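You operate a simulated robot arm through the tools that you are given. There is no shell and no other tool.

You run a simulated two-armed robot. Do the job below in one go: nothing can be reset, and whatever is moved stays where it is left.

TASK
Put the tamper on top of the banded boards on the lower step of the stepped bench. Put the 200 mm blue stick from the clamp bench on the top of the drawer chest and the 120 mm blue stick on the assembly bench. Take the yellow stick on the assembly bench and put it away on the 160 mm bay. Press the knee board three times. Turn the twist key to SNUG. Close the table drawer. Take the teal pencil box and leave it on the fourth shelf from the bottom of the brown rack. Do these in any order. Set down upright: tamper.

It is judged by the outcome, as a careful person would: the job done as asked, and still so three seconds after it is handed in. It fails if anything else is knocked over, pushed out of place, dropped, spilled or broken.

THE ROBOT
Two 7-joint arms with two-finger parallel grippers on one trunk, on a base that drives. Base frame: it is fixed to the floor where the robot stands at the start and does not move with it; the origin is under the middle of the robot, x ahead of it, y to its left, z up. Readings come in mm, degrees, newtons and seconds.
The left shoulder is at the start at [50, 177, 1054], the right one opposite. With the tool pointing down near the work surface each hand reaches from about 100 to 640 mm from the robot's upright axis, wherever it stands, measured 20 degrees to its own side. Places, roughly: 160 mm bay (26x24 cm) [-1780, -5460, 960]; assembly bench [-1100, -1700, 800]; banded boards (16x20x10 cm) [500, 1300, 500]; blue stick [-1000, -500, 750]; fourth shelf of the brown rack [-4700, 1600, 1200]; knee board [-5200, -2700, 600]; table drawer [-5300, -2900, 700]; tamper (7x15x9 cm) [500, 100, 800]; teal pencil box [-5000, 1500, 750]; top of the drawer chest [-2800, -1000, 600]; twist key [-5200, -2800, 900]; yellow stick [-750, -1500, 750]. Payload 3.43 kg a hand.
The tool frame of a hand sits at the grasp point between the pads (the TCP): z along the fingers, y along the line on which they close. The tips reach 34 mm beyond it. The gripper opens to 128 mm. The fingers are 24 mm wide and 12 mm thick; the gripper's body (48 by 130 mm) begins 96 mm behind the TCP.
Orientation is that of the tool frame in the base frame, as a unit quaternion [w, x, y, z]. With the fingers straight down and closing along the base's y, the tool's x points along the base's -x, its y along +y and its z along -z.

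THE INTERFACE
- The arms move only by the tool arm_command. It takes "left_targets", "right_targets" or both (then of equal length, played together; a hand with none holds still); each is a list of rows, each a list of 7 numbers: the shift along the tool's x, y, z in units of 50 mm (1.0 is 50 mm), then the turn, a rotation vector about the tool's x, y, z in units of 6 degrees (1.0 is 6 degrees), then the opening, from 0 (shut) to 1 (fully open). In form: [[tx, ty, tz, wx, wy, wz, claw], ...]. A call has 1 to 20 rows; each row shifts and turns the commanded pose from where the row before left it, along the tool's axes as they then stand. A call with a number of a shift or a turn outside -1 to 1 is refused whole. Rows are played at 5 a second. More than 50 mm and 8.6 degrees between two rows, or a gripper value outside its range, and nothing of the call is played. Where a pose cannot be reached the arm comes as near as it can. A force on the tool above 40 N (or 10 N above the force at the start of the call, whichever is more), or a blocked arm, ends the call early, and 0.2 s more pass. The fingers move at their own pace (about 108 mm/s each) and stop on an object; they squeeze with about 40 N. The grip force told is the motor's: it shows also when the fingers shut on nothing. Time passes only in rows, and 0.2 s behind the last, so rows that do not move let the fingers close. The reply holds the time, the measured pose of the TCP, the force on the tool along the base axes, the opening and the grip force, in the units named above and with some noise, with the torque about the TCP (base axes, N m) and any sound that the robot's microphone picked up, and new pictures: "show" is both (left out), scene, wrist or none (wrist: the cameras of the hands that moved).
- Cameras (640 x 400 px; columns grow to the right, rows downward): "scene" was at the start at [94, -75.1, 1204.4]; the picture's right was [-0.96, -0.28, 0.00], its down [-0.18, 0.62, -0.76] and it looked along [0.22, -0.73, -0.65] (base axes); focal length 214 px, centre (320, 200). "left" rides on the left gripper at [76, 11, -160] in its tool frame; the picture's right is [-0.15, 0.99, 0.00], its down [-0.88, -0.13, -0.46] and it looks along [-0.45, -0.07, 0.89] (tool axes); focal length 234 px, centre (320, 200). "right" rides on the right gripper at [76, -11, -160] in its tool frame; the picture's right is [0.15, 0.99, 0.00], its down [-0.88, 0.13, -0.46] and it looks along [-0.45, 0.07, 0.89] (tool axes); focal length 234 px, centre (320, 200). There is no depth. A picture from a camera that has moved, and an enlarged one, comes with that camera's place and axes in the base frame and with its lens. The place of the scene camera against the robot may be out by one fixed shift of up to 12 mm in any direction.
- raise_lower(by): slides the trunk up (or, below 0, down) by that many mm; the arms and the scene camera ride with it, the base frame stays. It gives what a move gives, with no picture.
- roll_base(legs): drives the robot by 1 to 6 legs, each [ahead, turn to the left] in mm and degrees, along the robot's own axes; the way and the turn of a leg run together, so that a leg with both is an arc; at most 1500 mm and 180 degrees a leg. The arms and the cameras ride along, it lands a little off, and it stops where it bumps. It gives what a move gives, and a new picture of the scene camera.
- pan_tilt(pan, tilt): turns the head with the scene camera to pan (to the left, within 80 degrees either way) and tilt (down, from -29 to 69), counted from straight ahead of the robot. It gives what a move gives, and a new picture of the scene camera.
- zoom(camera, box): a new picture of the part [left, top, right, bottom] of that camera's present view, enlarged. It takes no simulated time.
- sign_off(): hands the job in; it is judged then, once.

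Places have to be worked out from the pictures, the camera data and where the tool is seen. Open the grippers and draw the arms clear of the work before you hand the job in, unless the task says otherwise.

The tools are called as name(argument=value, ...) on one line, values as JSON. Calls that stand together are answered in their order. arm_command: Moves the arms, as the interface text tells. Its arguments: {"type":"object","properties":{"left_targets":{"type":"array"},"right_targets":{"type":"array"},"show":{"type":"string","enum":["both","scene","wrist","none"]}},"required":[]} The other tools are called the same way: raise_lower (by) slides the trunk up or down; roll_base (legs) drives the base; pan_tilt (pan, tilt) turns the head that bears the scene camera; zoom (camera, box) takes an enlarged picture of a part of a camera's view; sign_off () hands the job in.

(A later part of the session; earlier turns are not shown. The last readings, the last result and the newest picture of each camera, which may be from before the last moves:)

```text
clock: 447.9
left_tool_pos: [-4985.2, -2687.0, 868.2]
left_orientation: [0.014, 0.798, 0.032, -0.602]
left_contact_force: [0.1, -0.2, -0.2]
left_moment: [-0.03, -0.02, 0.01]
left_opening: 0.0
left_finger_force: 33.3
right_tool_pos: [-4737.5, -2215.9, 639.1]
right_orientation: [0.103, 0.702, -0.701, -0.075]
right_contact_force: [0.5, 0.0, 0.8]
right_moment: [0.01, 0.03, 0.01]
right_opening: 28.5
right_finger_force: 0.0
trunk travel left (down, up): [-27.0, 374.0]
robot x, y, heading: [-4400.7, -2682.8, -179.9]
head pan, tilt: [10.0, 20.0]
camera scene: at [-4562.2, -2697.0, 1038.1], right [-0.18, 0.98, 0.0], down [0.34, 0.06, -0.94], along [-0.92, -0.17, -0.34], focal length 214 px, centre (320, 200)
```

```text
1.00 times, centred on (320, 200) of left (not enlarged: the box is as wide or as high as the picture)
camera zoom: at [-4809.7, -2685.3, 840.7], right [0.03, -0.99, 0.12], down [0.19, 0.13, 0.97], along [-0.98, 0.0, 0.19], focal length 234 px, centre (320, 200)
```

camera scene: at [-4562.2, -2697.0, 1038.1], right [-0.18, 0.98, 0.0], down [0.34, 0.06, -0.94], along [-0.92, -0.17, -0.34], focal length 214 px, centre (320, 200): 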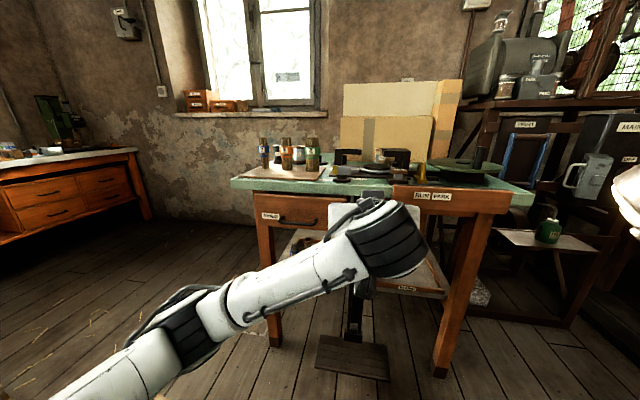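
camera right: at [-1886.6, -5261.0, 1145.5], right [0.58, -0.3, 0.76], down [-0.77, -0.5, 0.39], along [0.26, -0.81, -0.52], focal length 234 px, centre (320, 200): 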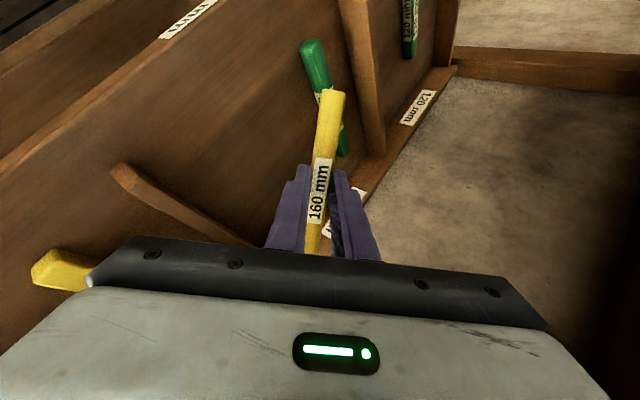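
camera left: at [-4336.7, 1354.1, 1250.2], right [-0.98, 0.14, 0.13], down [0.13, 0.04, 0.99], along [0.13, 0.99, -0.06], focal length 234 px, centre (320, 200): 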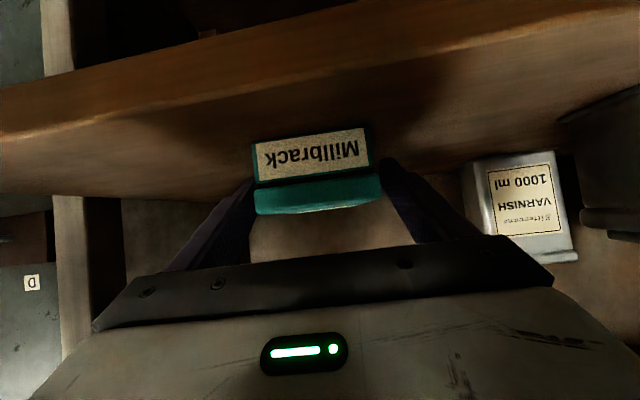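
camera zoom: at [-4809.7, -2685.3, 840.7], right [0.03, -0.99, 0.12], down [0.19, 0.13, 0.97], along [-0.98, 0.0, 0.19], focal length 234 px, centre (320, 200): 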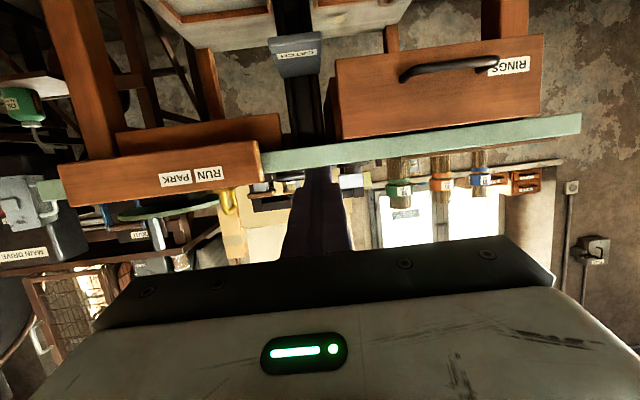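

Drawer front: x≈-5178, y −3039…−2729, z 714–824, handle at z≈750. I move the shut fingers to face its upper middle (y≈-2876, z≈790).

arm_command(left_targets=[[0.244, 0.759, 0.123, 0, 0, 0, 0], [0.244, 0.759, 0.123, 0, 0, 0, 0], [0.244, 0.759, 0.123, 0, 0, 0, 0], [0.244, 0.759, 0.123, 0, 0, 0, 0], [0.244, 0.759, 0.123, 0, 0, 0, 0], [0, 0, 0, 0, 0, 0, 0]], show="both")

```text
clock: 449.3
left_tool_pos: [-4983.4, -2874.4, 798.4]
left_orientation: [0.014, 0.798, 0.032, -0.602]
left_contact_force: [0.2, 0.0, -0.9]
left_moment: [0.0, 0.0, 0.01]
left_opening: 0.0
left_finger_force: 32.7
right_tool_pos: [-4736.7, -2216.8, 639.7]
right_orientation: [0.103, 0.702, -0.701, -0.075]
right_contact_force: [-0.3, -0.2, -0.4]
right_moment: [0.01, -0.03, 0.02]
right_opening: 28.0
right_finger_force: 0.0
trunk travel left (down, up): [-27.0, 374.0]
robot x, y, heading: [-4400.4, -2688.2, -179.6]
head pan, tilt: [10.0, 20.0]
camera scene: at [-4562.2, -2697.1, 1038.2], right [-0.18, 0.98, 0.0], down [0.34, 0.06, -0.94], along [-0.92, -0.17, -0.34], focal length 214 px, centre (320, 200)
camera left: at [-4808.9, -2873.5, 771.0], right [0.03, -0.99, 0.12], down [0.19, 0.13, 0.97], along [-0.98, 0.0, 0.19], focal length 234 px, centre (320, 200)
```

scene: 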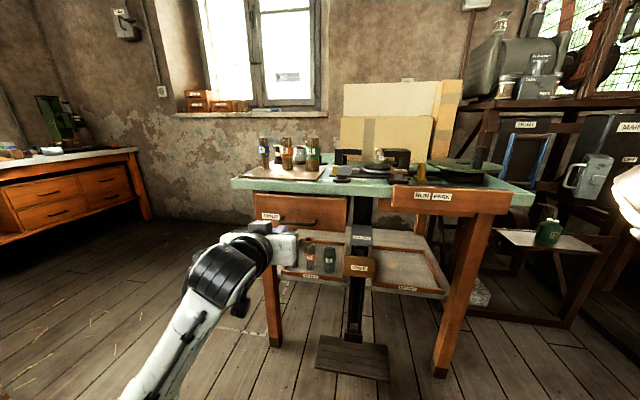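
left: 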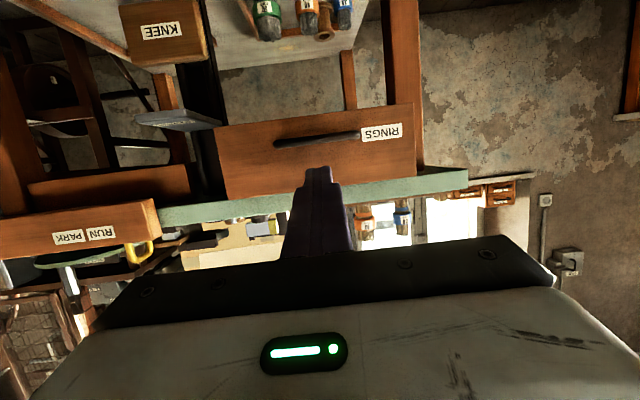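

Nice views. Zoom on the knee board and drawer from the scene camera.

zoom(camera="scene", box=[220, 150, 460, 310])

zoom(camera="left", box=[100, 0, 460, 230])

```text
2.50 times, centred on (340, 230) of scene
camera zoom: at [-4562.2, -2697.1, 1038.2], right [-0.18, 0.98, 0.0], down [0.34, 0.06, -0.94], along [-0.92, -0.17, -0.34], focal length 536 px, centre (270, 125)
```

zoom: 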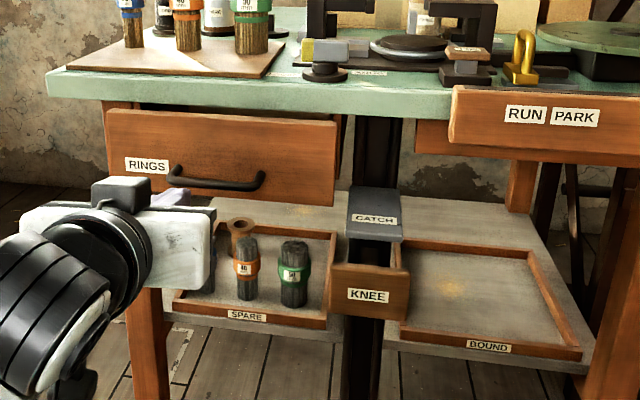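

```text
1.74 times, centred on (280, 115) of left
camera zoom: at [-4808.9, -2873.5, 771.0], right [0.03, -0.99, 0.12], down [0.19, 0.13, 0.97], along [-0.98, 0.0, 0.19], focal length 407 px, centre (390, 348)
```

zoom: 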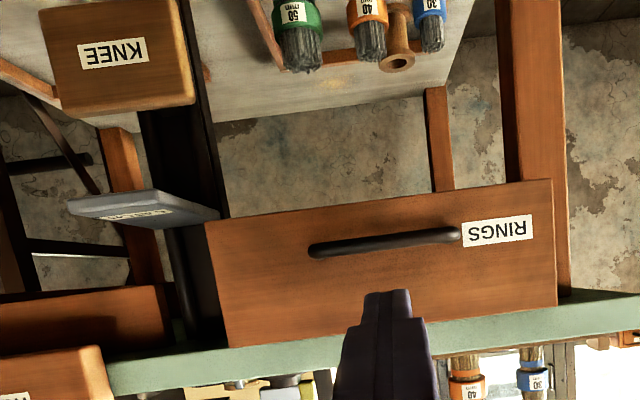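

Knee board's face centre ≈[-5206,-2673,555]. First the drawer: I roll forward 110 mm, then push with the arm.

roll_base(legs=[[110, 0]])

arm_command(left_targets=[[-0.164, -0.04, 0.576, 0, 0, 0, 0], [-0.109, -0.027, 0.384, 0, 0, 0, 0], [0, 0, 0, 0, 0, 0, 0]], show="wrist")

```text
clock: 450.5
left_tool_pos: [-5094.7, -2873.4, 798.7]
left_orientation: [0.013, 0.797, 0.031, -0.603]
left_contact_force: [0.6, -0.1, -0.3]
left_moment: [0.02, 0.02, 0.01]
left_opening: 0.0
left_finger_force: 33.2
right_tool_pos: [-4844.6, -2216.4, 641.2]
right_orientation: [0.105, 0.702, -0.701, -0.074]
right_contact_force: [0.4, 0.2, -0.2]
right_moment: [0.0, 0.03, -0.02]
right_opening: 28.2
right_finger_force: 0.0
trunk travel left (down, up): [-27.0, 374.0]
robot x, y, heading: [-4510.0, -2685.0, -179.8]
head pan, tilt: [10.0, 20.0]
camera scene: at [-4671.9, -2697.3, 1038.2], right [-0.18, 0.98, 0.0], down [0.34, 0.06, -0.94], along [-0.92, -0.17, -0.34], focal length 214 px, centre (320, 200)
```

scene: 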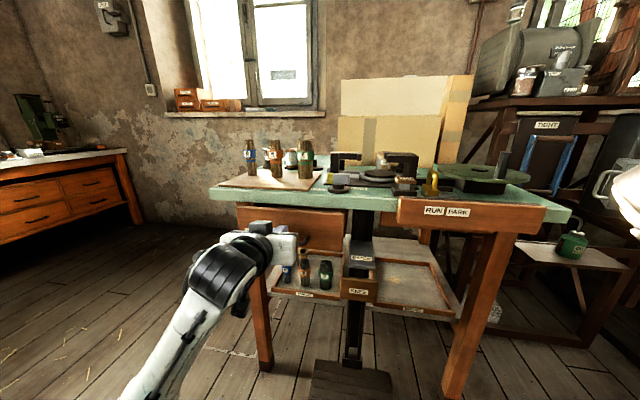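

```text
clock: 451.3
left_tool_pos: [-5143.6, -2873.4, 800.7]
left_orientation: [0.013, 0.797, 0.031, -0.603]
left_contact_force: [0.3, -0.3, -0.8]
left_moment: [-0.02, -0.02, -0.01]
left_opening: 0.2
left_finger_force: 32.4
right_tool_pos: [-4846.1, -2215.7, 639.7]
right_orientation: [-0.104, -0.701, 0.702, 0.076]
right_contact_force: [0.1, 0.3, -0.2]
right_moment: [0.04, -0.01, -0.04]
right_opening: 28.3
right_finger_force: 0.0
trunk travel left (down, up): [-27.0, 374.0]
robot x, y, heading: [-4507.1, -2687.0, -179.9]
head pan, tilt: [10.0, 20.0]
camera left: at [-4968.9, -2872.3, 771.8], right [0.03, -0.99, 0.12], down [0.19, 0.13, 0.97], along [-0.98, 0.0, 0.19], focal length 234 px, centre (320, 200)
```

left: 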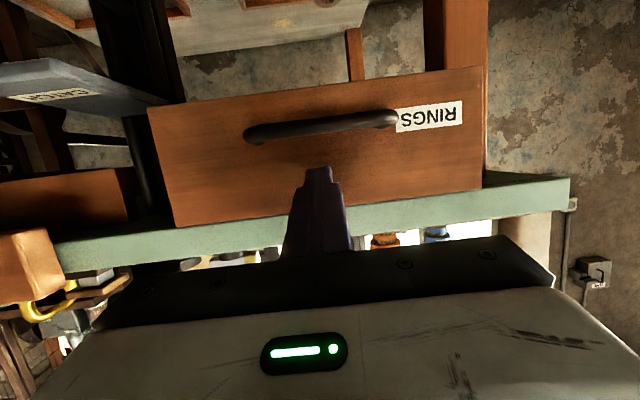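

No contact yet; I push on in 15 mm rows.

arm_command(left_targets=[[-0.08, -0.02, 0.288, 0, 0, 0, 0], [-0.08, -0.02, 0.288, 0, 0, 0, 0], [-0.08, -0.02, 0.288, 0, 0, 0, 0], [0, 0, 0, 0, 0, 0, 0]], show="wrist")

```text
clock: 452.3
left_tool_pos: [-5189.0, -2874.2, 798.3]
left_orientation: [0.014, 0.797, 0.032, -0.603]
left_contact_force: [0.7, -0.9, -0.2]
left_moment: [0.03, -0.02, -0.01]
left_opening: 0.1
left_finger_force: 33.1
right_tool_pos: [-4844.9, -2215.9, 639.8]
right_orientation: [-0.104, -0.7, 0.702, 0.075]
right_contact_force: [0.2, 0.2, 0.1]
right_moment: [0.02, 0.03, 0.01]
right_opening: 28.2
right_finger_force: 0.0
trunk travel left (down, up): [-27.0, 374.0]
robot x, y, heading: [-4511.4, -2687.6, -179.5]
head pan, tilt: [10.0, 20.0]
camera left: at [-5013.7, -2872.7, 770.1], right [0.02, -0.99, 0.12], down [0.19, 0.13, 0.97], along [-0.98, 0.0, 0.19], focal length 234 px, centre (320, 200)
```

left: 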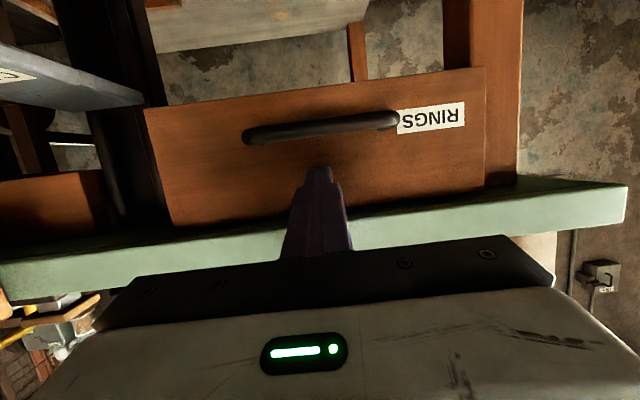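

The drawer is moving in with the hand (its image size is unchanged while the table grows). I keep pushing until resistance.

arm_command(left_targets=[[-0.08, -0.02, 0.288, 0, 0, 0, 0], [-0.08, -0.02, 0.288, 0, 0, 0, 0], [-0.08, -0.02, 0.288, 0, 0, 0, 0], [0, 0, 0, 0, 0, 0, 0]], show="wrist")

```text
clock: 452.9
left_tool_pos: [-5213.5, -2872.7, 799.0]
left_orientation: [0.014, 0.799, 0.032, -0.6]
left_contact_force: [14.5, -0.4, 0.9]
left_moment: [0.02, 0.07, -0.05]
left_opening: 0.2
left_finger_force: 32.7
right_tool_pos: [-4845.4, -2217.4, 640.3]
right_orientation: [0.104, 0.702, -0.701, -0.075]
right_contact_force: [0.4, 0.0, 0.7]
right_moment: [0.03, 0.0, 0.01]
right_opening: 28.3
right_finger_force: 0.0
trunk travel left (down, up): [-27.0, 374.0]
robot x, y, heading: [-4508.6, -2687.7, -179.8]
head pan, tilt: [10.0, 20.0]
stopped in row 3 (left hand): the force on the tool passed its limit at 61 N (the readings are from after the stop); the commanded pose is now the measured one
camera left: at [-5037.8, -2872.2, 771.6], right [0.02, -0.99, 0.12], down [0.18, 0.13, 0.97], along [-0.98, 0.0, 0.19], focal length 234 px, centre (320, 200)
```

left: 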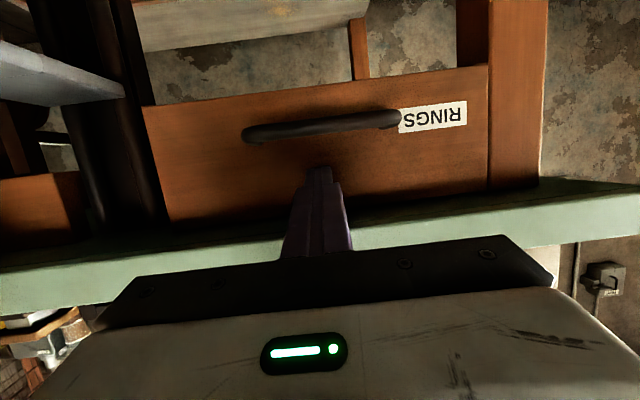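

It hit a firm stop (61 N). I back the hand off and look whether it is flush.

arm_command(left_targets=[[0.2, 0.05, -0.72, 0, 0, 0, 0], [0.2, 0.05, -0.72, 0, 0, 0, 0], [0.2, 0.05, -0.72, 0, 0, 0, 0], [0, 0, 0, 0, 0, 0, 0]], show="wrist")

zoom(camera="scene", box=[200, 170, 440, 320])

```text
clock: 453.9
left_tool_pos: [-5101.6, -2873.6, 799.3]
left_orientation: [0.013, 0.8, 0.031, -0.599]
left_contact_force: [0.1, 0.0, -0.5]
left_moment: [0.0, 0.03, 0.05]
left_opening: 0.0
left_finger_force: 32.8
right_tool_pos: [-4846.6, -2217.0, 639.1]
right_orientation: [0.104, 0.702, -0.701, -0.075]
right_contact_force: [-0.7, 0.0, 0.3]
right_moment: [0.0, -0.01, -0.01]
right_opening: 28.1
right_finger_force: 0.0
trunk travel left (down, up): [-27.0, 374.0]
robot x, y, heading: [-4509.0, -2686.0, -179.7]
head pan, tilt: [10.0, 20.0]
camera left: at [-4925.8, -2872.4, 772.6], right [0.02, -0.99, 0.12], down [0.18, 0.13, 0.98], along [-0.98, 0.0, 0.18], focal length 234 px, centre (320, 200)
```

left: 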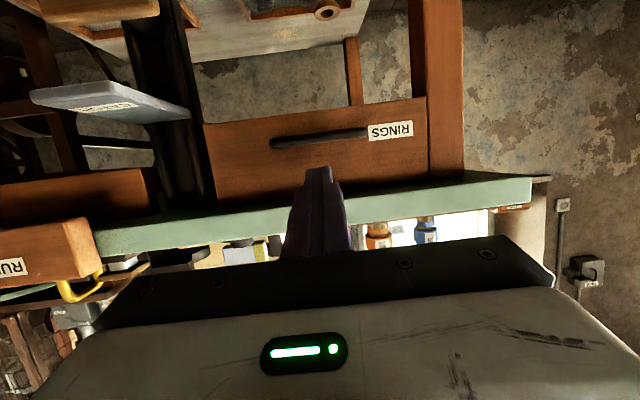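

```text
2.67 times, centred on (320, 245) of scene
camera zoom: at [-4671.7, -2697.4, 1038.2], right [-0.18, 0.98, 0.0], down [0.34, 0.06, -0.94], along [-0.92, -0.17, -0.34], focal length 572 px, centre (320, 80)
```

zoom: 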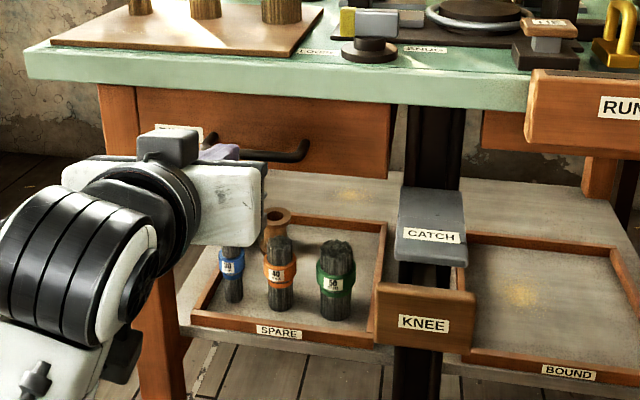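

The drawer is flush—closed. Now I move the fist in front of the knee board.

arm_command(left_targets=[[0.66, -0.563, 0.155, 0, 0, 0, 0], [0.66, -0.563, 0.155, 0, 0, 0, 0], [0.66, -0.563, 0.155, 0, 0, 0, 0], [0.66, -0.563, 0.155, 0, 0, 0, 0], [0.66, -0.563, 0.155, 0, 0, 0, 0], [0.66, -0.563, 0.155, 0, 0, 0, 0], [0.66, -0.563, 0.155, 0, 0, 0, 0], [0, 0, 0, 0, 0, 0, 0]], show="both")

```text
clock: 455.2
left_tool_pos: [-5138.7, -2764.1, 697.9]
left_orientation: [0.068, 0.741, 0.009, -0.668]
left_contact_force: [-0.3, 0.5, -0.9]
left_moment: [0.02, -0.03, 0.02]
left_opening: 0.0
left_finger_force: 33.2
right_tool_pos: [-4846.9, -2216.8, 639.6]
right_orientation: [0.104, 0.702, -0.701, -0.076]
right_contact_force: [-0.4, 0.1, 0.3]
right_moment: [0.04, -0.03, 0.0]
right_opening: 28.5
right_finger_force: 0.1
trunk travel left (down, up): [-27.0, 374.0]
robot x, y, heading: [-4511.5, -2686.4, -179.8]
head pan, tilt: [10.0, 20.0]
stopped in row 6 (left hand): the arm was blocked; the commanded pose is now the measured one
camera scene: at [-4671.6, -2697.5, 1038.2], right [-0.18, 0.98, 0.0], down [0.34, 0.06, -0.94], along [-0.92, -0.17, -0.34], focal length 214 px, centre (320, 200)
camera left: at [-4971.7, -2763.1, 641.4], right [0.09, -0.97, 0.23], down [0.34, 0.25, 0.91], along [-0.94, 0.0, 0.35], focal length 234 px, centre (320, 200)
```

scene: 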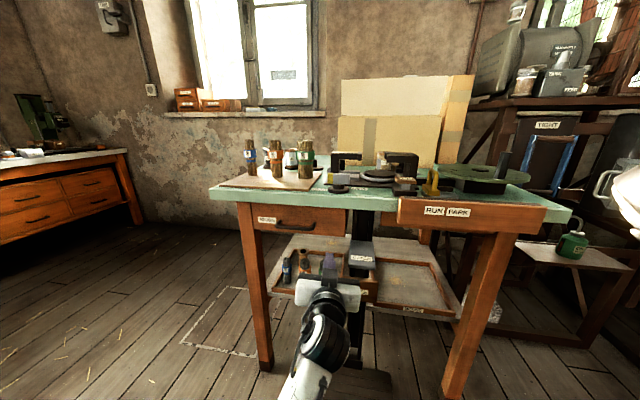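
left: 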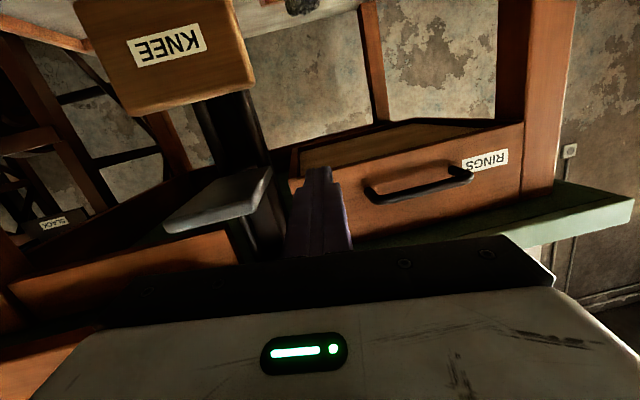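

The arm itself got blocked low down. I'll retreat up and tilt the hand to 45° so the wrist stays higher.

arm_command(left_targets=[[-0.61, 0.108, -0.527, 0, 0, 0, 0], [-0.61, 0.108, -0.527, 0, 0, 0, 0], [-0.61, 0.108, -0.527, 0, 0, 0, 0], [0, 0, 0, 0.185, 0.929, -0.05, 0], [0, 0, 0, 0.185, 0.929, -0.05, 0], [0, 0, 0, 0.185, 0.929, -0.05, 0], [0, 0, 0, 0.185, 0.929, -0.05, 0], [0, 0, 0, 0.185, 0.929, -0.05, 0], [0, 0, 0, 0.185, 0.929, -0.05, 0], [0, 0, 0, 0.185, 0.929, -0.05, 0], [0, 0, 0, 0, 0, 0, 0]], show="both")

```text
clock: 456.0
left_tool_pos: [-5088.9, -2806.8, 789.2]
left_orientation: [0.15, 0.716, -0.023, -0.681]
left_contact_force: [0.4, 0.5, -0.4]
left_moment: [0.03, 0.04, 0.04]
left_opening: 0.0
left_finger_force: 32.6
right_tool_pos: [-4845.7, -2217.3, 639.2]
right_orientation: [-0.103, -0.701, 0.702, 0.076]
right_contact_force: [0.0, 0.6, 0.3]
right_moment: [-0.01, 0.02, 0.02]
right_opening: 28.3
right_finger_force: 0.1
trunk travel left (down, up): [-27.0, 374.0]
robot x, y, heading: [-4510.7, -2688.5, -179.5]
head pan, tilt: [10.0, 20.0]
stopped in row 3 (left hand): the arm was blocked; the commanded pose is now the measured one
camera scene: at [-4671.9, -2697.5, 1038.1], right [-0.18, 0.98, 0.0], down [0.34, 0.06, -0.94], along [-0.92, -0.17, -0.34], focal length 214 px, centre (320, 200)
camera left: at [-4924.3, -2806.8, 724.3], right [0.16, -0.91, 0.39], down [0.36, 0.42, 0.83], along [-0.92, 0.01, 0.4], focal length 234 px, centre (320, 200)
```

scene: 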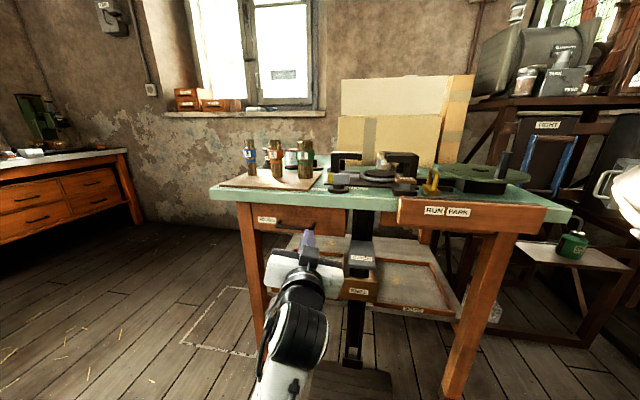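
left: 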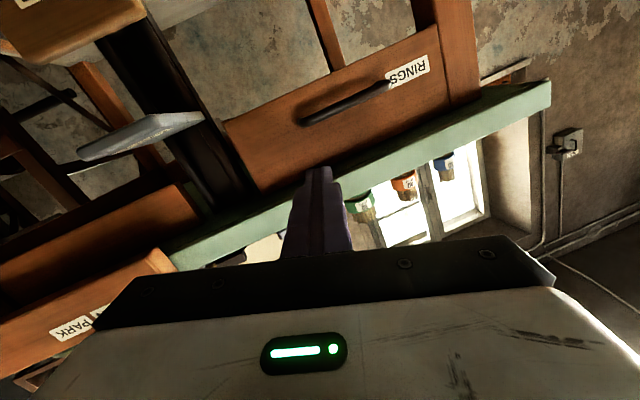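

I unwind: move the hand left/back the way it came.

arm_command(left_targets=[[-0.05, 0.56, -0.31, 0, 0, 0, 0], [-0.05, 0.56, -0.31, 0, 0, 0, 0], [-0.05, 0.56, -0.31, 0, 0, 0, 0], [0, 0, 0, 0, 0, 0, 0]], show="scene")

pan_tilt(pan=30, tilt=50)

```text
clock: 457.2
left_tool_pos: [-5031.8, -2877.6, 850.9]
left_orientation: [-0.147, -0.693, 0.015, 0.705]
left_contact_force: [0.0, -0.5, 0.2]
left_moment: [-0.01, -0.01, 0.01]
left_opening: 0.0
left_finger_force: 33.0
right_tool_pos: [-4846.2, -2216.8, 639.9]
right_orientation: [0.104, 0.702, -0.701, -0.075]
right_contact_force: [-0.1, -0.7, 0.8]
right_moment: [0.01, 0.03, 0.02]
right_opening: 28.1
right_finger_force: 0.1
trunk travel left (down, up): [-27.0, 374.0]
robot x, y, heading: [-4507.5, -2684.8, -180.2]
head pan, tilt: [10.0, 20.0]
stopped in row 4 (left hand): the arm was blocked; the commanded pose is now the measured one
camera scene: at [-4671.8, -2697.5, 1038.2], right [-0.18, 0.98, 0.0], down [0.34, 0.06, -0.94], along [-0.92, -0.17, -0.34], focal length 214 px, centre (320, 200)
```

scene: 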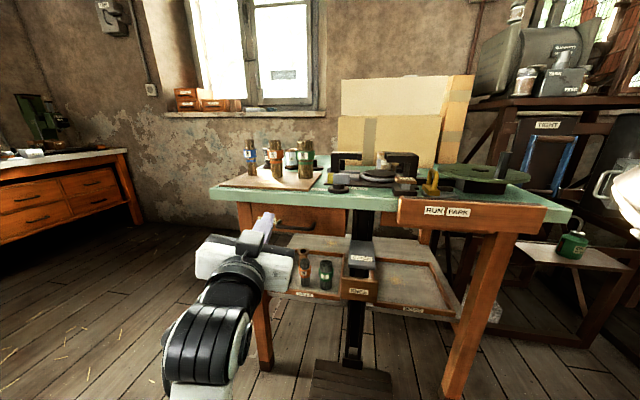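

```text
clock: 458.1
left_tool_pos: [-5032.0, -2877.9, 851.3]
left_orientation: [-0.148, -0.693, 0.014, 0.705]
left_contact_force: [0.5, 0.0, -0.2]
left_moment: [-0.01, 0.01, -0.01]
left_opening: 0.0
left_finger_force: 33.2
right_tool_pos: [-4845.3, -2217.6, 638.8]
right_orientation: [0.104, 0.702, -0.701, -0.074]
right_contact_force: [0.3, 0.4, 0.1]
right_moment: [0.0, -0.02, -0.02]
right_opening: 28.3
right_finger_force: 0.1
trunk travel left (down, up): [-27.0, 374.0]
robot x, y, heading: [-4514.4, -2687.2, -179.8]
head pan, tilt: [30.0, 50.0]
camera scene: at [-4646.7, -2719.7, 992.6], right [-0.5, 0.86, 0.0], down [0.66, 0.39, -0.64], along [-0.56, -0.32, -0.77], focal length 214 px, centre (320, 200)
```

scene: 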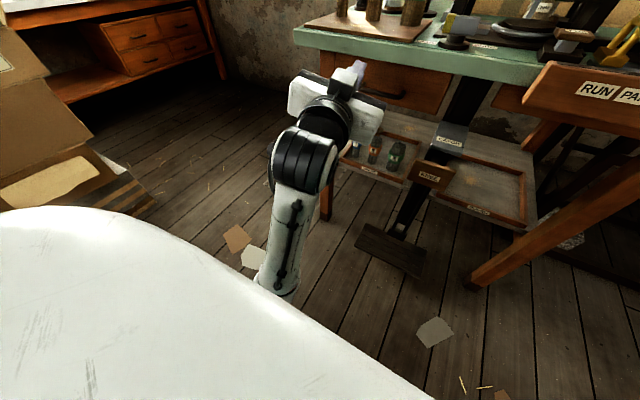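

The elbow has dropped below. I raise the hand to bring the elbow back up and out.

arm_command(left_targets=[[-0.8, 0.19, -0.2, 0, 0, 0, 0], [-0.8, 0.19, -0.2, 0, 0, 0, 0], [-0.8, 0.19, -0.2, 0, 0, 0, 0], [-0.8, 0.19, -0.2, 0, 0, 0, 0], [-0.8, 0.19, -0.2, 0, 0, 0, 0], [0, 0, 0, 0, 0, 0, 0]], show="scene")

```text
clock: 459.2
left_tool_pos: [-5012.3, -2889.0, 889.9]
left_orientation: [0.188, 0.774, -0.036, -0.603]
left_contact_force: [0.1, -0.3, 0.3]
left_moment: [0.02, -0.01, -0.01]
left_opening: 0.0
left_finger_force: 32.9
right_tool_pos: [-4845.8, -2216.5, 638.8]
right_orientation: [0.104, 0.702, -0.7, -0.075]
right_contact_force: [-0.1, 0.1, -0.2]
right_moment: [0.04, 0.0, -0.02]
right_opening: 28.2
right_finger_force: 0.1
trunk travel left (down, up): [-27.0, 374.0]
robot x, y, heading: [-4511.2, -2687.1, -180.0]
head pan, tilt: [30.0, 50.0]
stopped in row 5 (left hand): the arm was blocked; the commanded pose is now the measured one
camera scene: at [-4646.6, -2719.7, 992.6], right [-0.5, 0.86, 0.0], down [0.66, 0.39, -0.64], along [-0.56, -0.32, -0.77], focal length 214 px, centre (320, 200)
```

scene: 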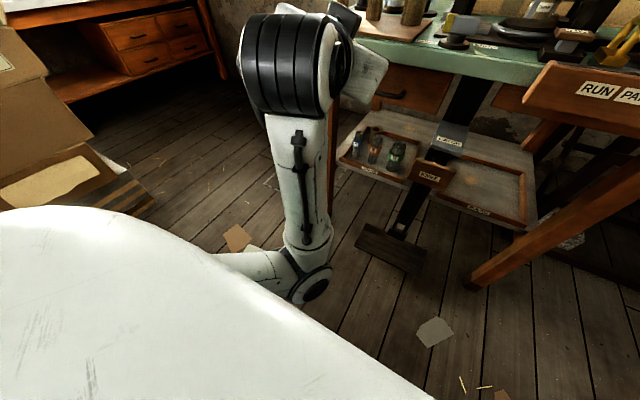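

arm_command(left_targets=[[-0.33, 0.79, -0.16, 0, 0, 0, 0], [-0.33, 0.79, -0.16, 0, 0, 0, 0], [-0.33, 0.79, -0.16, 0, 0, 0, 0], [-0.33, 0.79, -0.16, 0, 0, 0, 0], [0, 0, 0, 0, 0, 0, 0]], show="scene")

```text
clock: 460.4
left_tool_pos: [-4975.9, -3010.0, 1010.5]
left_orientation: [0.184, 0.775, -0.037, -0.604]
left_contact_force: [0.0, -0.2, -0.5]
left_moment: [-0.02, 0.04, 0.03]
left_opening: 0.2
left_finger_force: 33.0
right_tool_pos: [-4846.8, -2216.1, 639.4]
right_orientation: [-0.104, -0.701, 0.702, 0.075]
right_contact_force: [0.2, -0.3, -0.4]
right_moment: [-0.01, 0.0, 0.0]
right_opening: 28.2
right_finger_force: 0.1
trunk travel left (down, up): [-27.0, 374.0]
robot x, y, heading: [-4511.6, -2686.3, -179.8]
head pan, tilt: [30.0, 50.0]
camera scene: at [-4646.6, -2719.7, 992.6], right [-0.5, 0.86, 0.0], down [0.66, 0.39, -0.64], along [-0.56, -0.32, -0.77], focal length 214 px, centre (320, 200)
```

scene: 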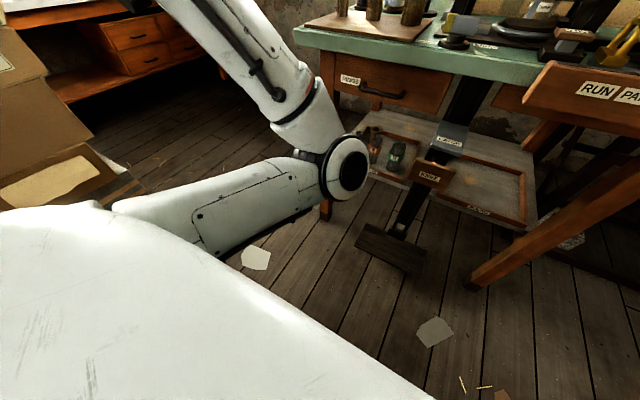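

The left arm is in an awkward posture; I'll use the right hand for the knee board instead. I close it, pitch it forward, and shift the robot south so the right hand faces the board.

arm_command(right_targets=[[0, 0, 0, -1, 0, 0, 0], [0, 0, 0, -1, 0, 0, 0], [0, 0, 0, -1, 0, 0, 0], [0, 0, 0, -1, 0, 0, 0], [0, 0, 0, -1, 0, 0, 0], [0, 0, 0, -1, 0, 0, 0], [0, 0, 0, 0, 0, 0, 0]], show="none")

roll_base(legs=[[-150, 0], [0, 90], [440, 0], [0, -90]])

pan_tilt(pan=-30, tilt=30)

```text
clock: 462.0
left_tool_pos: [-4976.1, -3009.8, 1009.3]
left_orientation: [0.185, 0.775, -0.037, -0.603]
left_contact_force: [0.2, 0.6, 0.3]
left_moment: [-0.02, -0.03, -0.05]
left_opening: 0.2
left_finger_force: 32.7
right_tool_pos: [-4846.3, -2217.7, 640.3]
right_orientation: [-0.316, -0.635, 0.643, 0.289]
right_contact_force: [0.4, -0.3, -0.2]
right_moment: [0.0, 0.0, -0.02]
right_opening: 0.0
right_finger_force: 33.2
trunk travel left (down, up): [-27.0, 374.0]
robot x, y, heading: [-4509.3, -2688.8, -179.9]
head pan, tilt: [30.0, 50.0]
```

```text
clock: 473.1
left_tool_pos: [-4820.5, -3464.9, 1008.8]
left_orientation: [0.194, 0.775, -0.024, -0.6]
left_contact_force: [0.4, -0.6, 0.9]
left_moment: [0.01, 0.01, -0.03]
left_opening: 0.0
left_finger_force: 33.5
right_tool_pos: [-4717.1, -2668.4, 640.2]
right_orientation: [0.321, 0.646, -0.632, -0.283]
right_contact_force: [-0.1, 0.0, -0.1]
right_moment: [-0.05, -0.01, -0.04]
right_opening: 0.2
right_finger_force: 33.3
trunk travel left (down, up): [-27.0, 374.0]
robot x, y, heading: [-4366.7, -3125.0, -178.0]
head pan, tilt: [30.0, 50.0]
camera scene: at [-4500.3, -3164.5, 992.6], right [-0.53, 0.85, 0.0], down [0.65, 0.41, -0.64], along [-0.54, -0.34, -0.77], focal length 214 px, centre (320, 200)
```

scene: 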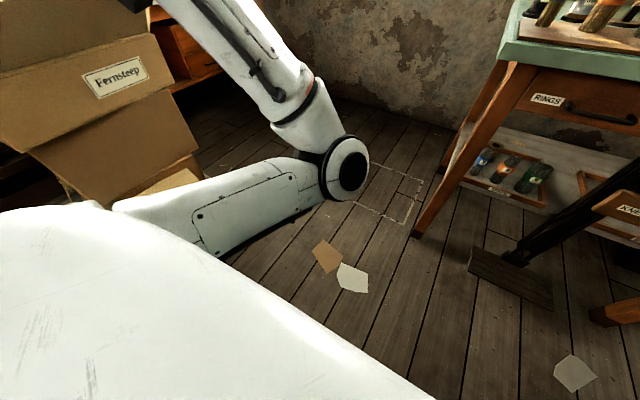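

```text
clock: 474.4
left_tool_pos: [-4819.0, -3465.2, 1010.4]
left_orientation: [0.194, 0.775, -0.024, -0.601]
left_contact_force: [0.2, 0.1, -1.0]
left_moment: [-0.04, -0.01, 0.04]
left_opening: 0.1
left_finger_force: 33.1
right_tool_pos: [-4717.4, -2668.3, 639.3]
right_orientation: [0.321, 0.646, -0.633, -0.283]
right_contact_force: [0.1, -0.1, -0.2]
right_moment: [0.01, -0.04, 0.01]
right_opening: 0.1
right_finger_force: 33.1
trunk travel left (down, up): [-27.0, 374.0]
robot x, y, heading: [-4367.4, -3128.6, -177.8]
head pan, tilt: [-30.0, 30.0]
camera scene: at [-4515.2, -3081.3, 1022.1], right [0.47, 0.89, 0.0], down [0.44, -0.23, -0.87], along [-0.77, 0.4, -0.5], focal length 214 px, centre (320, 200)
```

scene: 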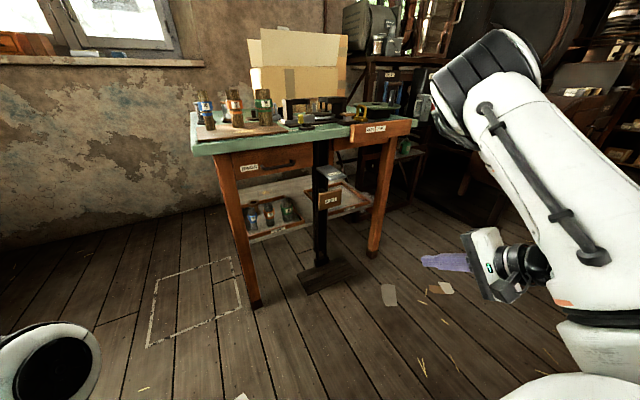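

The right hand is lined up with the knee board. I square the heading, lower the hand to z≈577, and close the distance.

raise_lower(by=-25)

roll_base(legs=[[0, -2.1], [250, 0]])

arm_command(right_targets=[[0.3, -0.3, 0.24, 0, 0, 0, 0], [0, -0.3, 0.24, 0, 0, 0, 0], [0, 0, 0, 0, 0, 0, 0]], show="both")

```text
clock: 475.1
left_tool_pos: [-4819.7, -3466.7, 984.4]
left_orientation: [0.193, 0.775, -0.024, -0.601]
left_contact_force: [0.1, 0.6, 0.4]
left_moment: [-0.02, -0.01, 0.0]
left_opening: 0.1
left_finger_force: 33.0
right_tool_pos: [-4717.0, -2668.3, 615.3]
right_orientation: [0.32, 0.646, -0.632, -0.284]
right_contact_force: [0.7, -0.1, -0.1]
right_moment: [0.0, 0.02, 0.0]
right_opening: 0.0
right_finger_force: 33.4
trunk travel left (down, up): [-2.0, 399.0]
robot x, y, heading: [-4366.3, -3128.1, -177.8]
head pan, tilt: [-30.0, 30.0]
```

```text
clock: 477.4
left_tool_pos: [-5083.6, -3450.9, 985.3]
left_orientation: [0.185, 0.775, -0.036, -0.604]
left_contact_force: [0.1, 0.5, -0.1]
left_moment: [-0.01, -0.01, 0.01]
left_opening: 0.1
left_finger_force: 32.8
right_tool_pos: [-4955.4, -2658.0, 614.3]
right_orientation: [-0.316, -0.635, 0.643, 0.288]
right_contact_force: [-0.2, -0.1, -0.5]
right_moment: [0.01, -0.01, -0.01]
right_opening: 0.2
right_finger_force: 33.2
trunk travel left (down, up): [-2.0, 399.0]
robot x, y, heading: [-4621.0, -3127.7, -179.8]
head pan, tilt: [-30.0, 30.0]
camera scene: at [-4766.5, -3077.4, 997.1], right [0.49, 0.87, 0.0], down [0.43, -0.25, -0.87], along [-0.75, 0.43, -0.5], focal length 214 px, centre (320, 200)
```

scene: 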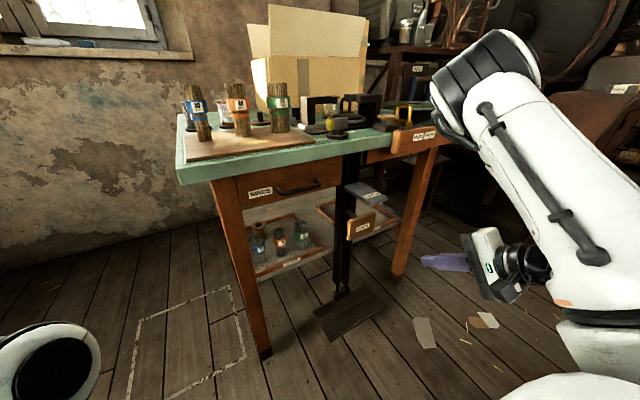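

```text
clock: 478.1
left_tool_pos: [-5082.9, -3451.2, 984.8]
left_orientation: [0.185, 0.775, -0.036, -0.604]
left_contact_force: [-0.3, 0.1, -0.3]
left_moment: [0.02, 0.0, 0.0]
left_opening: 0.0
left_finger_force: 33.0
right_tool_pos: [-4954.0, -2675.5, 576.7]
right_orientation: [-0.315, -0.635, 0.644, 0.288]
right_contact_force: [-0.2, -0.4, -0.7]
right_moment: [0.0, -0.01, 0.0]
right_opening: 0.0
right_finger_force: 32.6
trunk travel left (down, up): [-2.0, 399.0]
robot x, y, heading: [-4619.6, -3124.5, -179.7]
head pan, tilt: [-30.0, 30.0]
camera scene: at [-4766.6, -3077.4, 997.1], right [0.49, 0.87, 0.0], down [0.43, -0.25, -0.87], along [-0.75, 0.43, -0.5], focal length 214 px, centre (320, 200)
camera right: at [-4822.3, -2744.9, 672.4], right [-0.63, -0.12, 0.77], down [0.26, 0.9, 0.35], along [-0.73, 0.42, -0.53], focal length 234 px, centre (320, 200)
```

scene: 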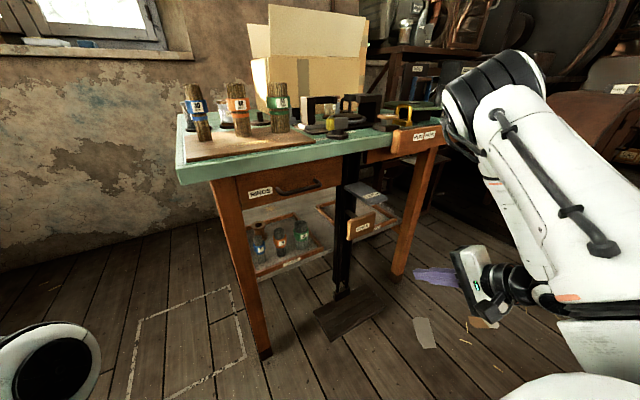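
right: 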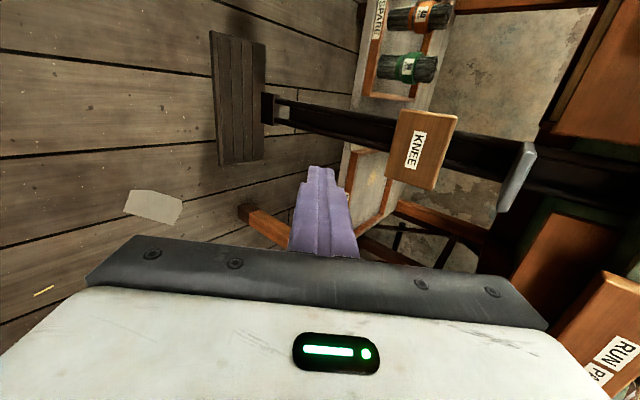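

The right wrist view shows the KNEE board ahead of the fist. I roll forward 200 mm, then press with the arm.

roll_base(legs=[[200, 0]])

zoom(camera="right", box=[0, 0, 640, 400])

```text
clock: 479.8
left_tool_pos: [-5284.6, -3451.7, 985.9]
left_orientation: [0.184, 0.774, -0.037, -0.604]
left_contact_force: [0.2, 0.6, -0.1]
left_moment: [-0.01, 0.02, -0.01]
left_opening: 0.0
left_finger_force: 32.7
right_tool_pos: [-5156.1, -2675.8, 577.3]
right_orientation: [-0.316, -0.635, 0.643, 0.288]
right_contact_force: [0.3, -0.2, 0.2]
right_moment: [0.0, 0.01, 0.03]
right_opening: 0.2
right_finger_force: 33.6
trunk travel left (down, up): [-2.0, 399.0]
robot x, y, heading: [-4818.1, -3133.1, -179.9]
head pan, tilt: [-30.0, 30.0]
camera scene: at [-4968.1, -3078.5, 997.1], right [0.5, 0.87, 0.0], down [0.43, -0.25, -0.87], along [-0.75, 0.43, -0.5], focal length 214 px, centre (320, 200)
```

scene: 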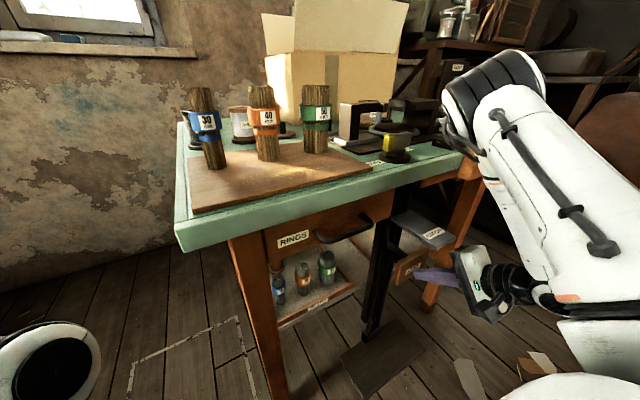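

```text
1.00 times, centred on (320, 200) of right (not enlarged: the box is as wide or as high as the picture)
camera zoom: at [-5023.8, -2745.9, 672.6], right [-0.63, -0.12, 0.77], down [0.26, 0.9, 0.35], along [-0.73, 0.42, -0.53], focal length 234 px, centre (320, 200)
```

zoom: 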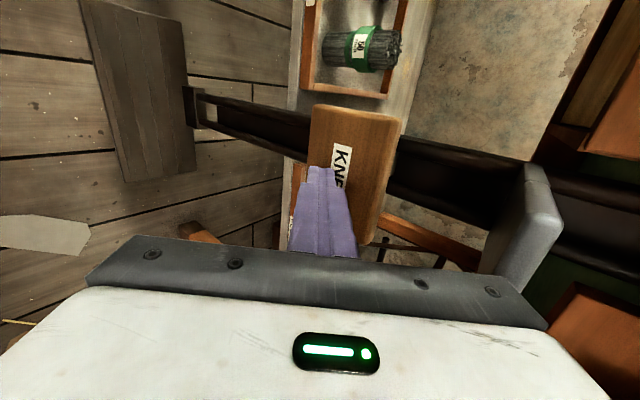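

The fist is a bit low on the board, and the gripper's wide side could touch the CATCH plate. I back off, roll the hand 90° so its wide side is horizontal, and raise it slightly.

roll_base(legs=[[-100, 0]])

arm_command(right_targets=[[0, 0, 0, 0, 0, -1, 0], [0, 0, 0, 0, 0, -1, 0], [0, 0, 0, 0, 0, -1, 0], [0, 0, 0, 0, 0, -1, 0], [0, 0, 0, 0, 0, -1, 0], [0, 0, 0, 0, 0, -1, 0], [0, 0, 0, 0, 0, -1, 0], [0, 0, 0, 0, 0, -1, 0], [0, 0, 0, 0, 0, -1, 0], [0, 0, 0, 0, 0, -1, 0], [0, 0, 0, 0, 0, -1, 0], [0, 0, 0, 0, 0, -1, 0], [0, 0, 0, 0, 0, -1, 0], [0, 0, 0, 0, 0, -1, 0], [0, 0, 0, 0, 0, -1, 0], [0, 0, 0, 0, 0, 0, 0]], show="both")

```text
clock: 480.9
left_tool_pos: [-5184.7, -3451.9, 985.5]
left_orientation: [0.185, 0.775, -0.036, -0.604]
left_contact_force: [-0.4, -0.4, 0.1]
left_moment: [-0.02, -0.02, -0.01]
left_opening: 0.0
left_finger_force: 33.1
right_tool_pos: [-5057.4, -2677.3, 577.8]
right_orientation: [-0.317, -0.636, 0.642, 0.288]
right_contact_force: [-0.3, 0.0, -0.6]
right_moment: [-0.01, 0.02, 0.03]
right_opening: 0.0
right_finger_force: 32.8
trunk travel left (down, up): [-2.0, 399.0]
robot x, y, heading: [-4721.8, -3126.9, -179.6]
head pan, tilt: [-30.0, 30.0]
camera scene: at [-4869.1, -3078.2, 997.1], right [0.49, 0.87, 0.0], down [0.44, -0.25, -0.87], along [-0.75, 0.43, -0.5], focal length 214 px, centre (320, 200)
```

scene: 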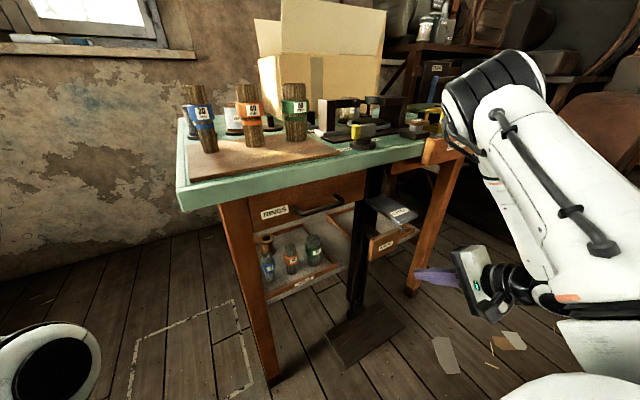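

```text
clock: 484.3
left_tool_pos: [-5185.1, -3452.9, 983.7]
left_orientation: [0.184, 0.775, -0.037, -0.603]
left_contact_force: [-0.3, -0.1, -0.4]
left_moment: [-0.03, 0.03, -0.03]
left_opening: 0.2
left_finger_force: 33.4
right_tool_pos: [-5057.0, -2676.8, 576.0]
right_orientation: [0.02, 0.904, -0.004, -0.428]
right_contact_force: [0.6, 0.8, -0.9]
right_moment: [-0.02, 0.03, -0.01]
right_opening: 0.0
right_finger_force: 33.2
trunk travel left (down, up): [-2.0, 399.0]
robot x, y, heading: [-4720.4, -3127.3, -179.6]
head pan, tilt: [-30.0, 30.0]
camera scene: at [-4869.0, -3078.2, 997.1], right [0.49, 0.87, 0.0], down [0.43, -0.25, -0.87], along [-0.75, 0.43, -0.5], focal length 214 px, centre (320, 200)
camera right: at [-4885.6, -2661.0, 618.9], right [0.1, -0.99, -0.07], down [-0.21, -0.09, 0.97], along [-0.97, -0.08, -0.21], focal length 234 px, centre (320, 200)
```

scene: 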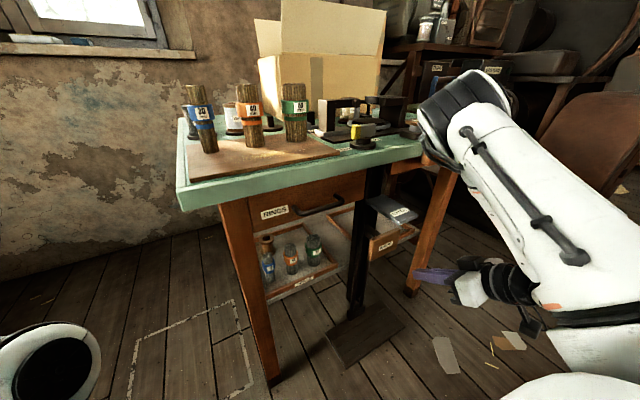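
right: 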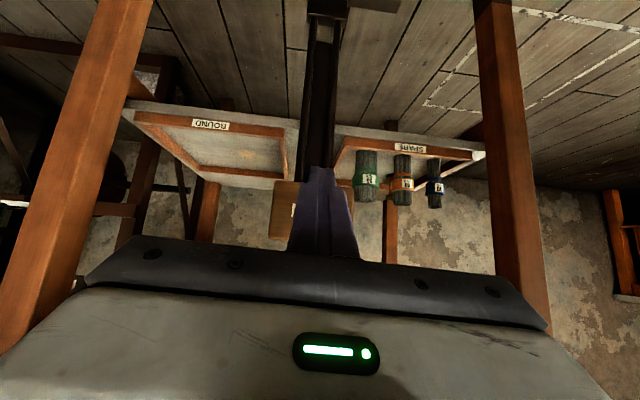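

Now the slim side is vertical. I raise 10 mm, roll forward 95 mm, then press with the arm in small rows.

arm_command(right_targets=[[-0.155, 0, -0.127, 0, 0, 0, 0], [0, 0, 0, 0, 0, 0, 0]], show="none")

roll_base(legs=[[95, 0]])

arm_command(right_targets=[[-0.127, 0, 0.155, 0, 0, 0, 0], [-0.127, 0, 0.155, 0, 0, 0, 0], [-0.127, 0, 0.155, 0, 0, 0, 0], [0, 0, 0, 0, 0, 0, 0]], show="wrist")

```text
clock: 484.9
left_tool_pos: [-5185.6, -3453.5, 984.8]
left_orientation: [0.185, 0.775, -0.037, -0.603]
left_contact_force: [0.5, -0.6, 0.5]
left_moment: [0.0, -0.01, 0.01]
left_opening: 0.2
left_finger_force: 33.3
right_tool_pos: [-5057.3, -2677.0, 587.4]
right_orientation: [0.02, 0.904, -0.005, -0.426]
right_contact_force: [0.3, 0.2, 0.4]
right_moment: [0.05, -0.02, 0.02]
right_opening: 0.0
right_finger_force: 32.7
trunk travel left (down, up): [-2.0, 399.0]
robot x, y, heading: [-4721.6, -3128.4, -179.6]
head pan, tilt: [-30.0, 30.0]
```

```text
clock: 486.0
left_tool_pos: [-5278.5, -3452.5, 985.4]
left_orientation: [0.185, 0.775, -0.036, -0.604]
left_contact_force: [-0.4, 0.3, -0.6]
left_moment: [-0.01, 0.0, -0.03]
left_opening: 0.0
left_finger_force: 33.1
right_tool_pos: [-5151.7, -2677.8, 586.7]
right_orientation: [0.021, 0.904, -0.005, -0.427]
right_contact_force: [0.1, 0.1, 0.0]
right_moment: [-0.01, 0.04, 0.02]
right_opening: 0.0
right_finger_force: 33.2
trunk travel left (down, up): [-2.0, 399.0]
robot x, y, heading: [-4817.8, -3130.4, -179.6]
head pan, tilt: [-30.0, 30.0]
camera scene: at [-4963.3, -3078.8, 997.1], right [0.49, 0.87, 0.0], down [0.43, -0.25, -0.87], along [-0.75, 0.43, -0.5], focal length 214 px, centre (320, 200)
```

scene: 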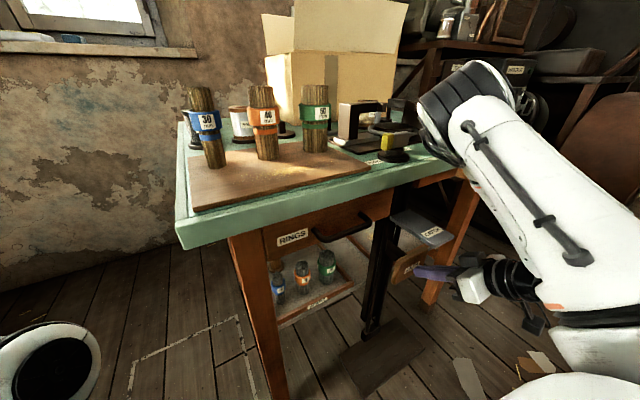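

```text
clock: 487.0
left_tool_pos: [-5279.3, -3452.0, 984.1]
left_orientation: [0.184, 0.774, -0.036, -0.604]
left_contact_force: [0.3, -0.6, -0.1]
left_moment: [0.02, -0.01, -0.04]
left_opening: 0.1
left_finger_force: 32.6
right_tool_pos: [-5180.5, -2677.0, 587.1]
right_orientation: [0.021, 0.904, -0.005, -0.427]
right_contact_force: [10.7, -2.8, 1.3]
right_moment: [-0.09, -0.15, 0.11]
right_opening: 0.1
right_finger_force: 33.0
trunk travel left (down, up): [-2.0, 399.0]
robot x, y, heading: [-4813.2, -3127.8, -179.6]
head pan, tilt: [-30.0, 30.0]
camera right: at [-5008.7, -2661.1, 628.9], right [0.1, -0.99, -0.07], down [-0.21, -0.09, 0.97], along [-0.97, -0.08, -0.21], focal length 234 px, centre (320, 200)
```

right: 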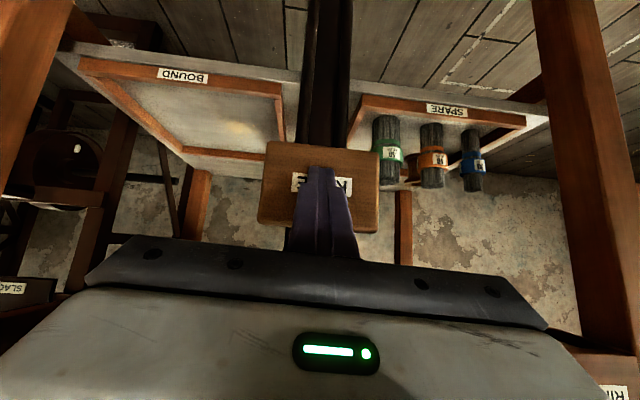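

Contact with the knee board (10.7 N), dead centre. I press further.

arm_command(right_targets=[[-0.127, 0, 0.155, 0, 0, 0, 0], [-0.127, 0, 0.155, 0, 0, 0, 0], [-0.127, 0, 0.155, 0, 0, 0, 0], [0, 0, 0, 0, 0, 0, 0]], show="wrist")

```text
clock: 487.6
left_tool_pos: [-5278.8, -3451.6, 984.4]
left_orientation: [0.184, 0.774, -0.037, -0.604]
left_contact_force: [0.0, 0.3, 0.2]
left_moment: [-0.01, 0.02, -0.01]
left_opening: 0.0
left_finger_force: 32.5
right_tool_pos: [-5188.4, -2677.5, 584.7]
right_orientation: [0.019, 0.908, -0.011, -0.419]
right_contact_force: [10.6, -1.4, 3.2]
right_moment: [0.08, -0.01, 0.03]
right_opening: 0.0
right_finger_force: 33.2
trunk travel left (down, up): [-2.0, 399.0]
robot x, y, heading: [-4815.8, -3129.1, -179.7]
head pan, tilt: [-30.0, 30.0]
stopped in row 2 (right hand): the force on the tool passed its limit at 46 N (the readings are from after the stop); the commanded pose is now the measured one
camera right: at [-5016.4, -2662.4, 628.9], right [0.09, -0.99, -0.07], down [-0.22, -0.09, 0.97], along [-0.97, -0.07, -0.23], focal length 234 px, centre (320, 200)
```

right: 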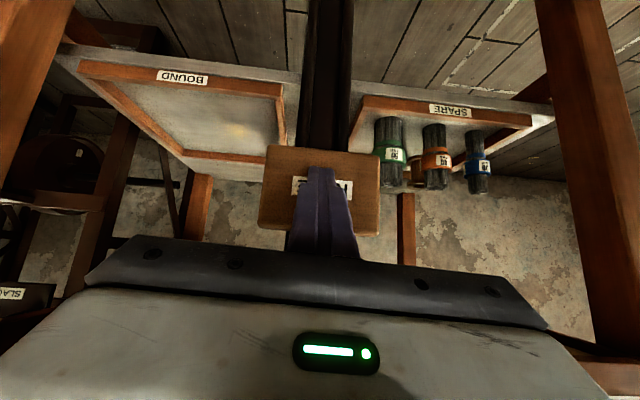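

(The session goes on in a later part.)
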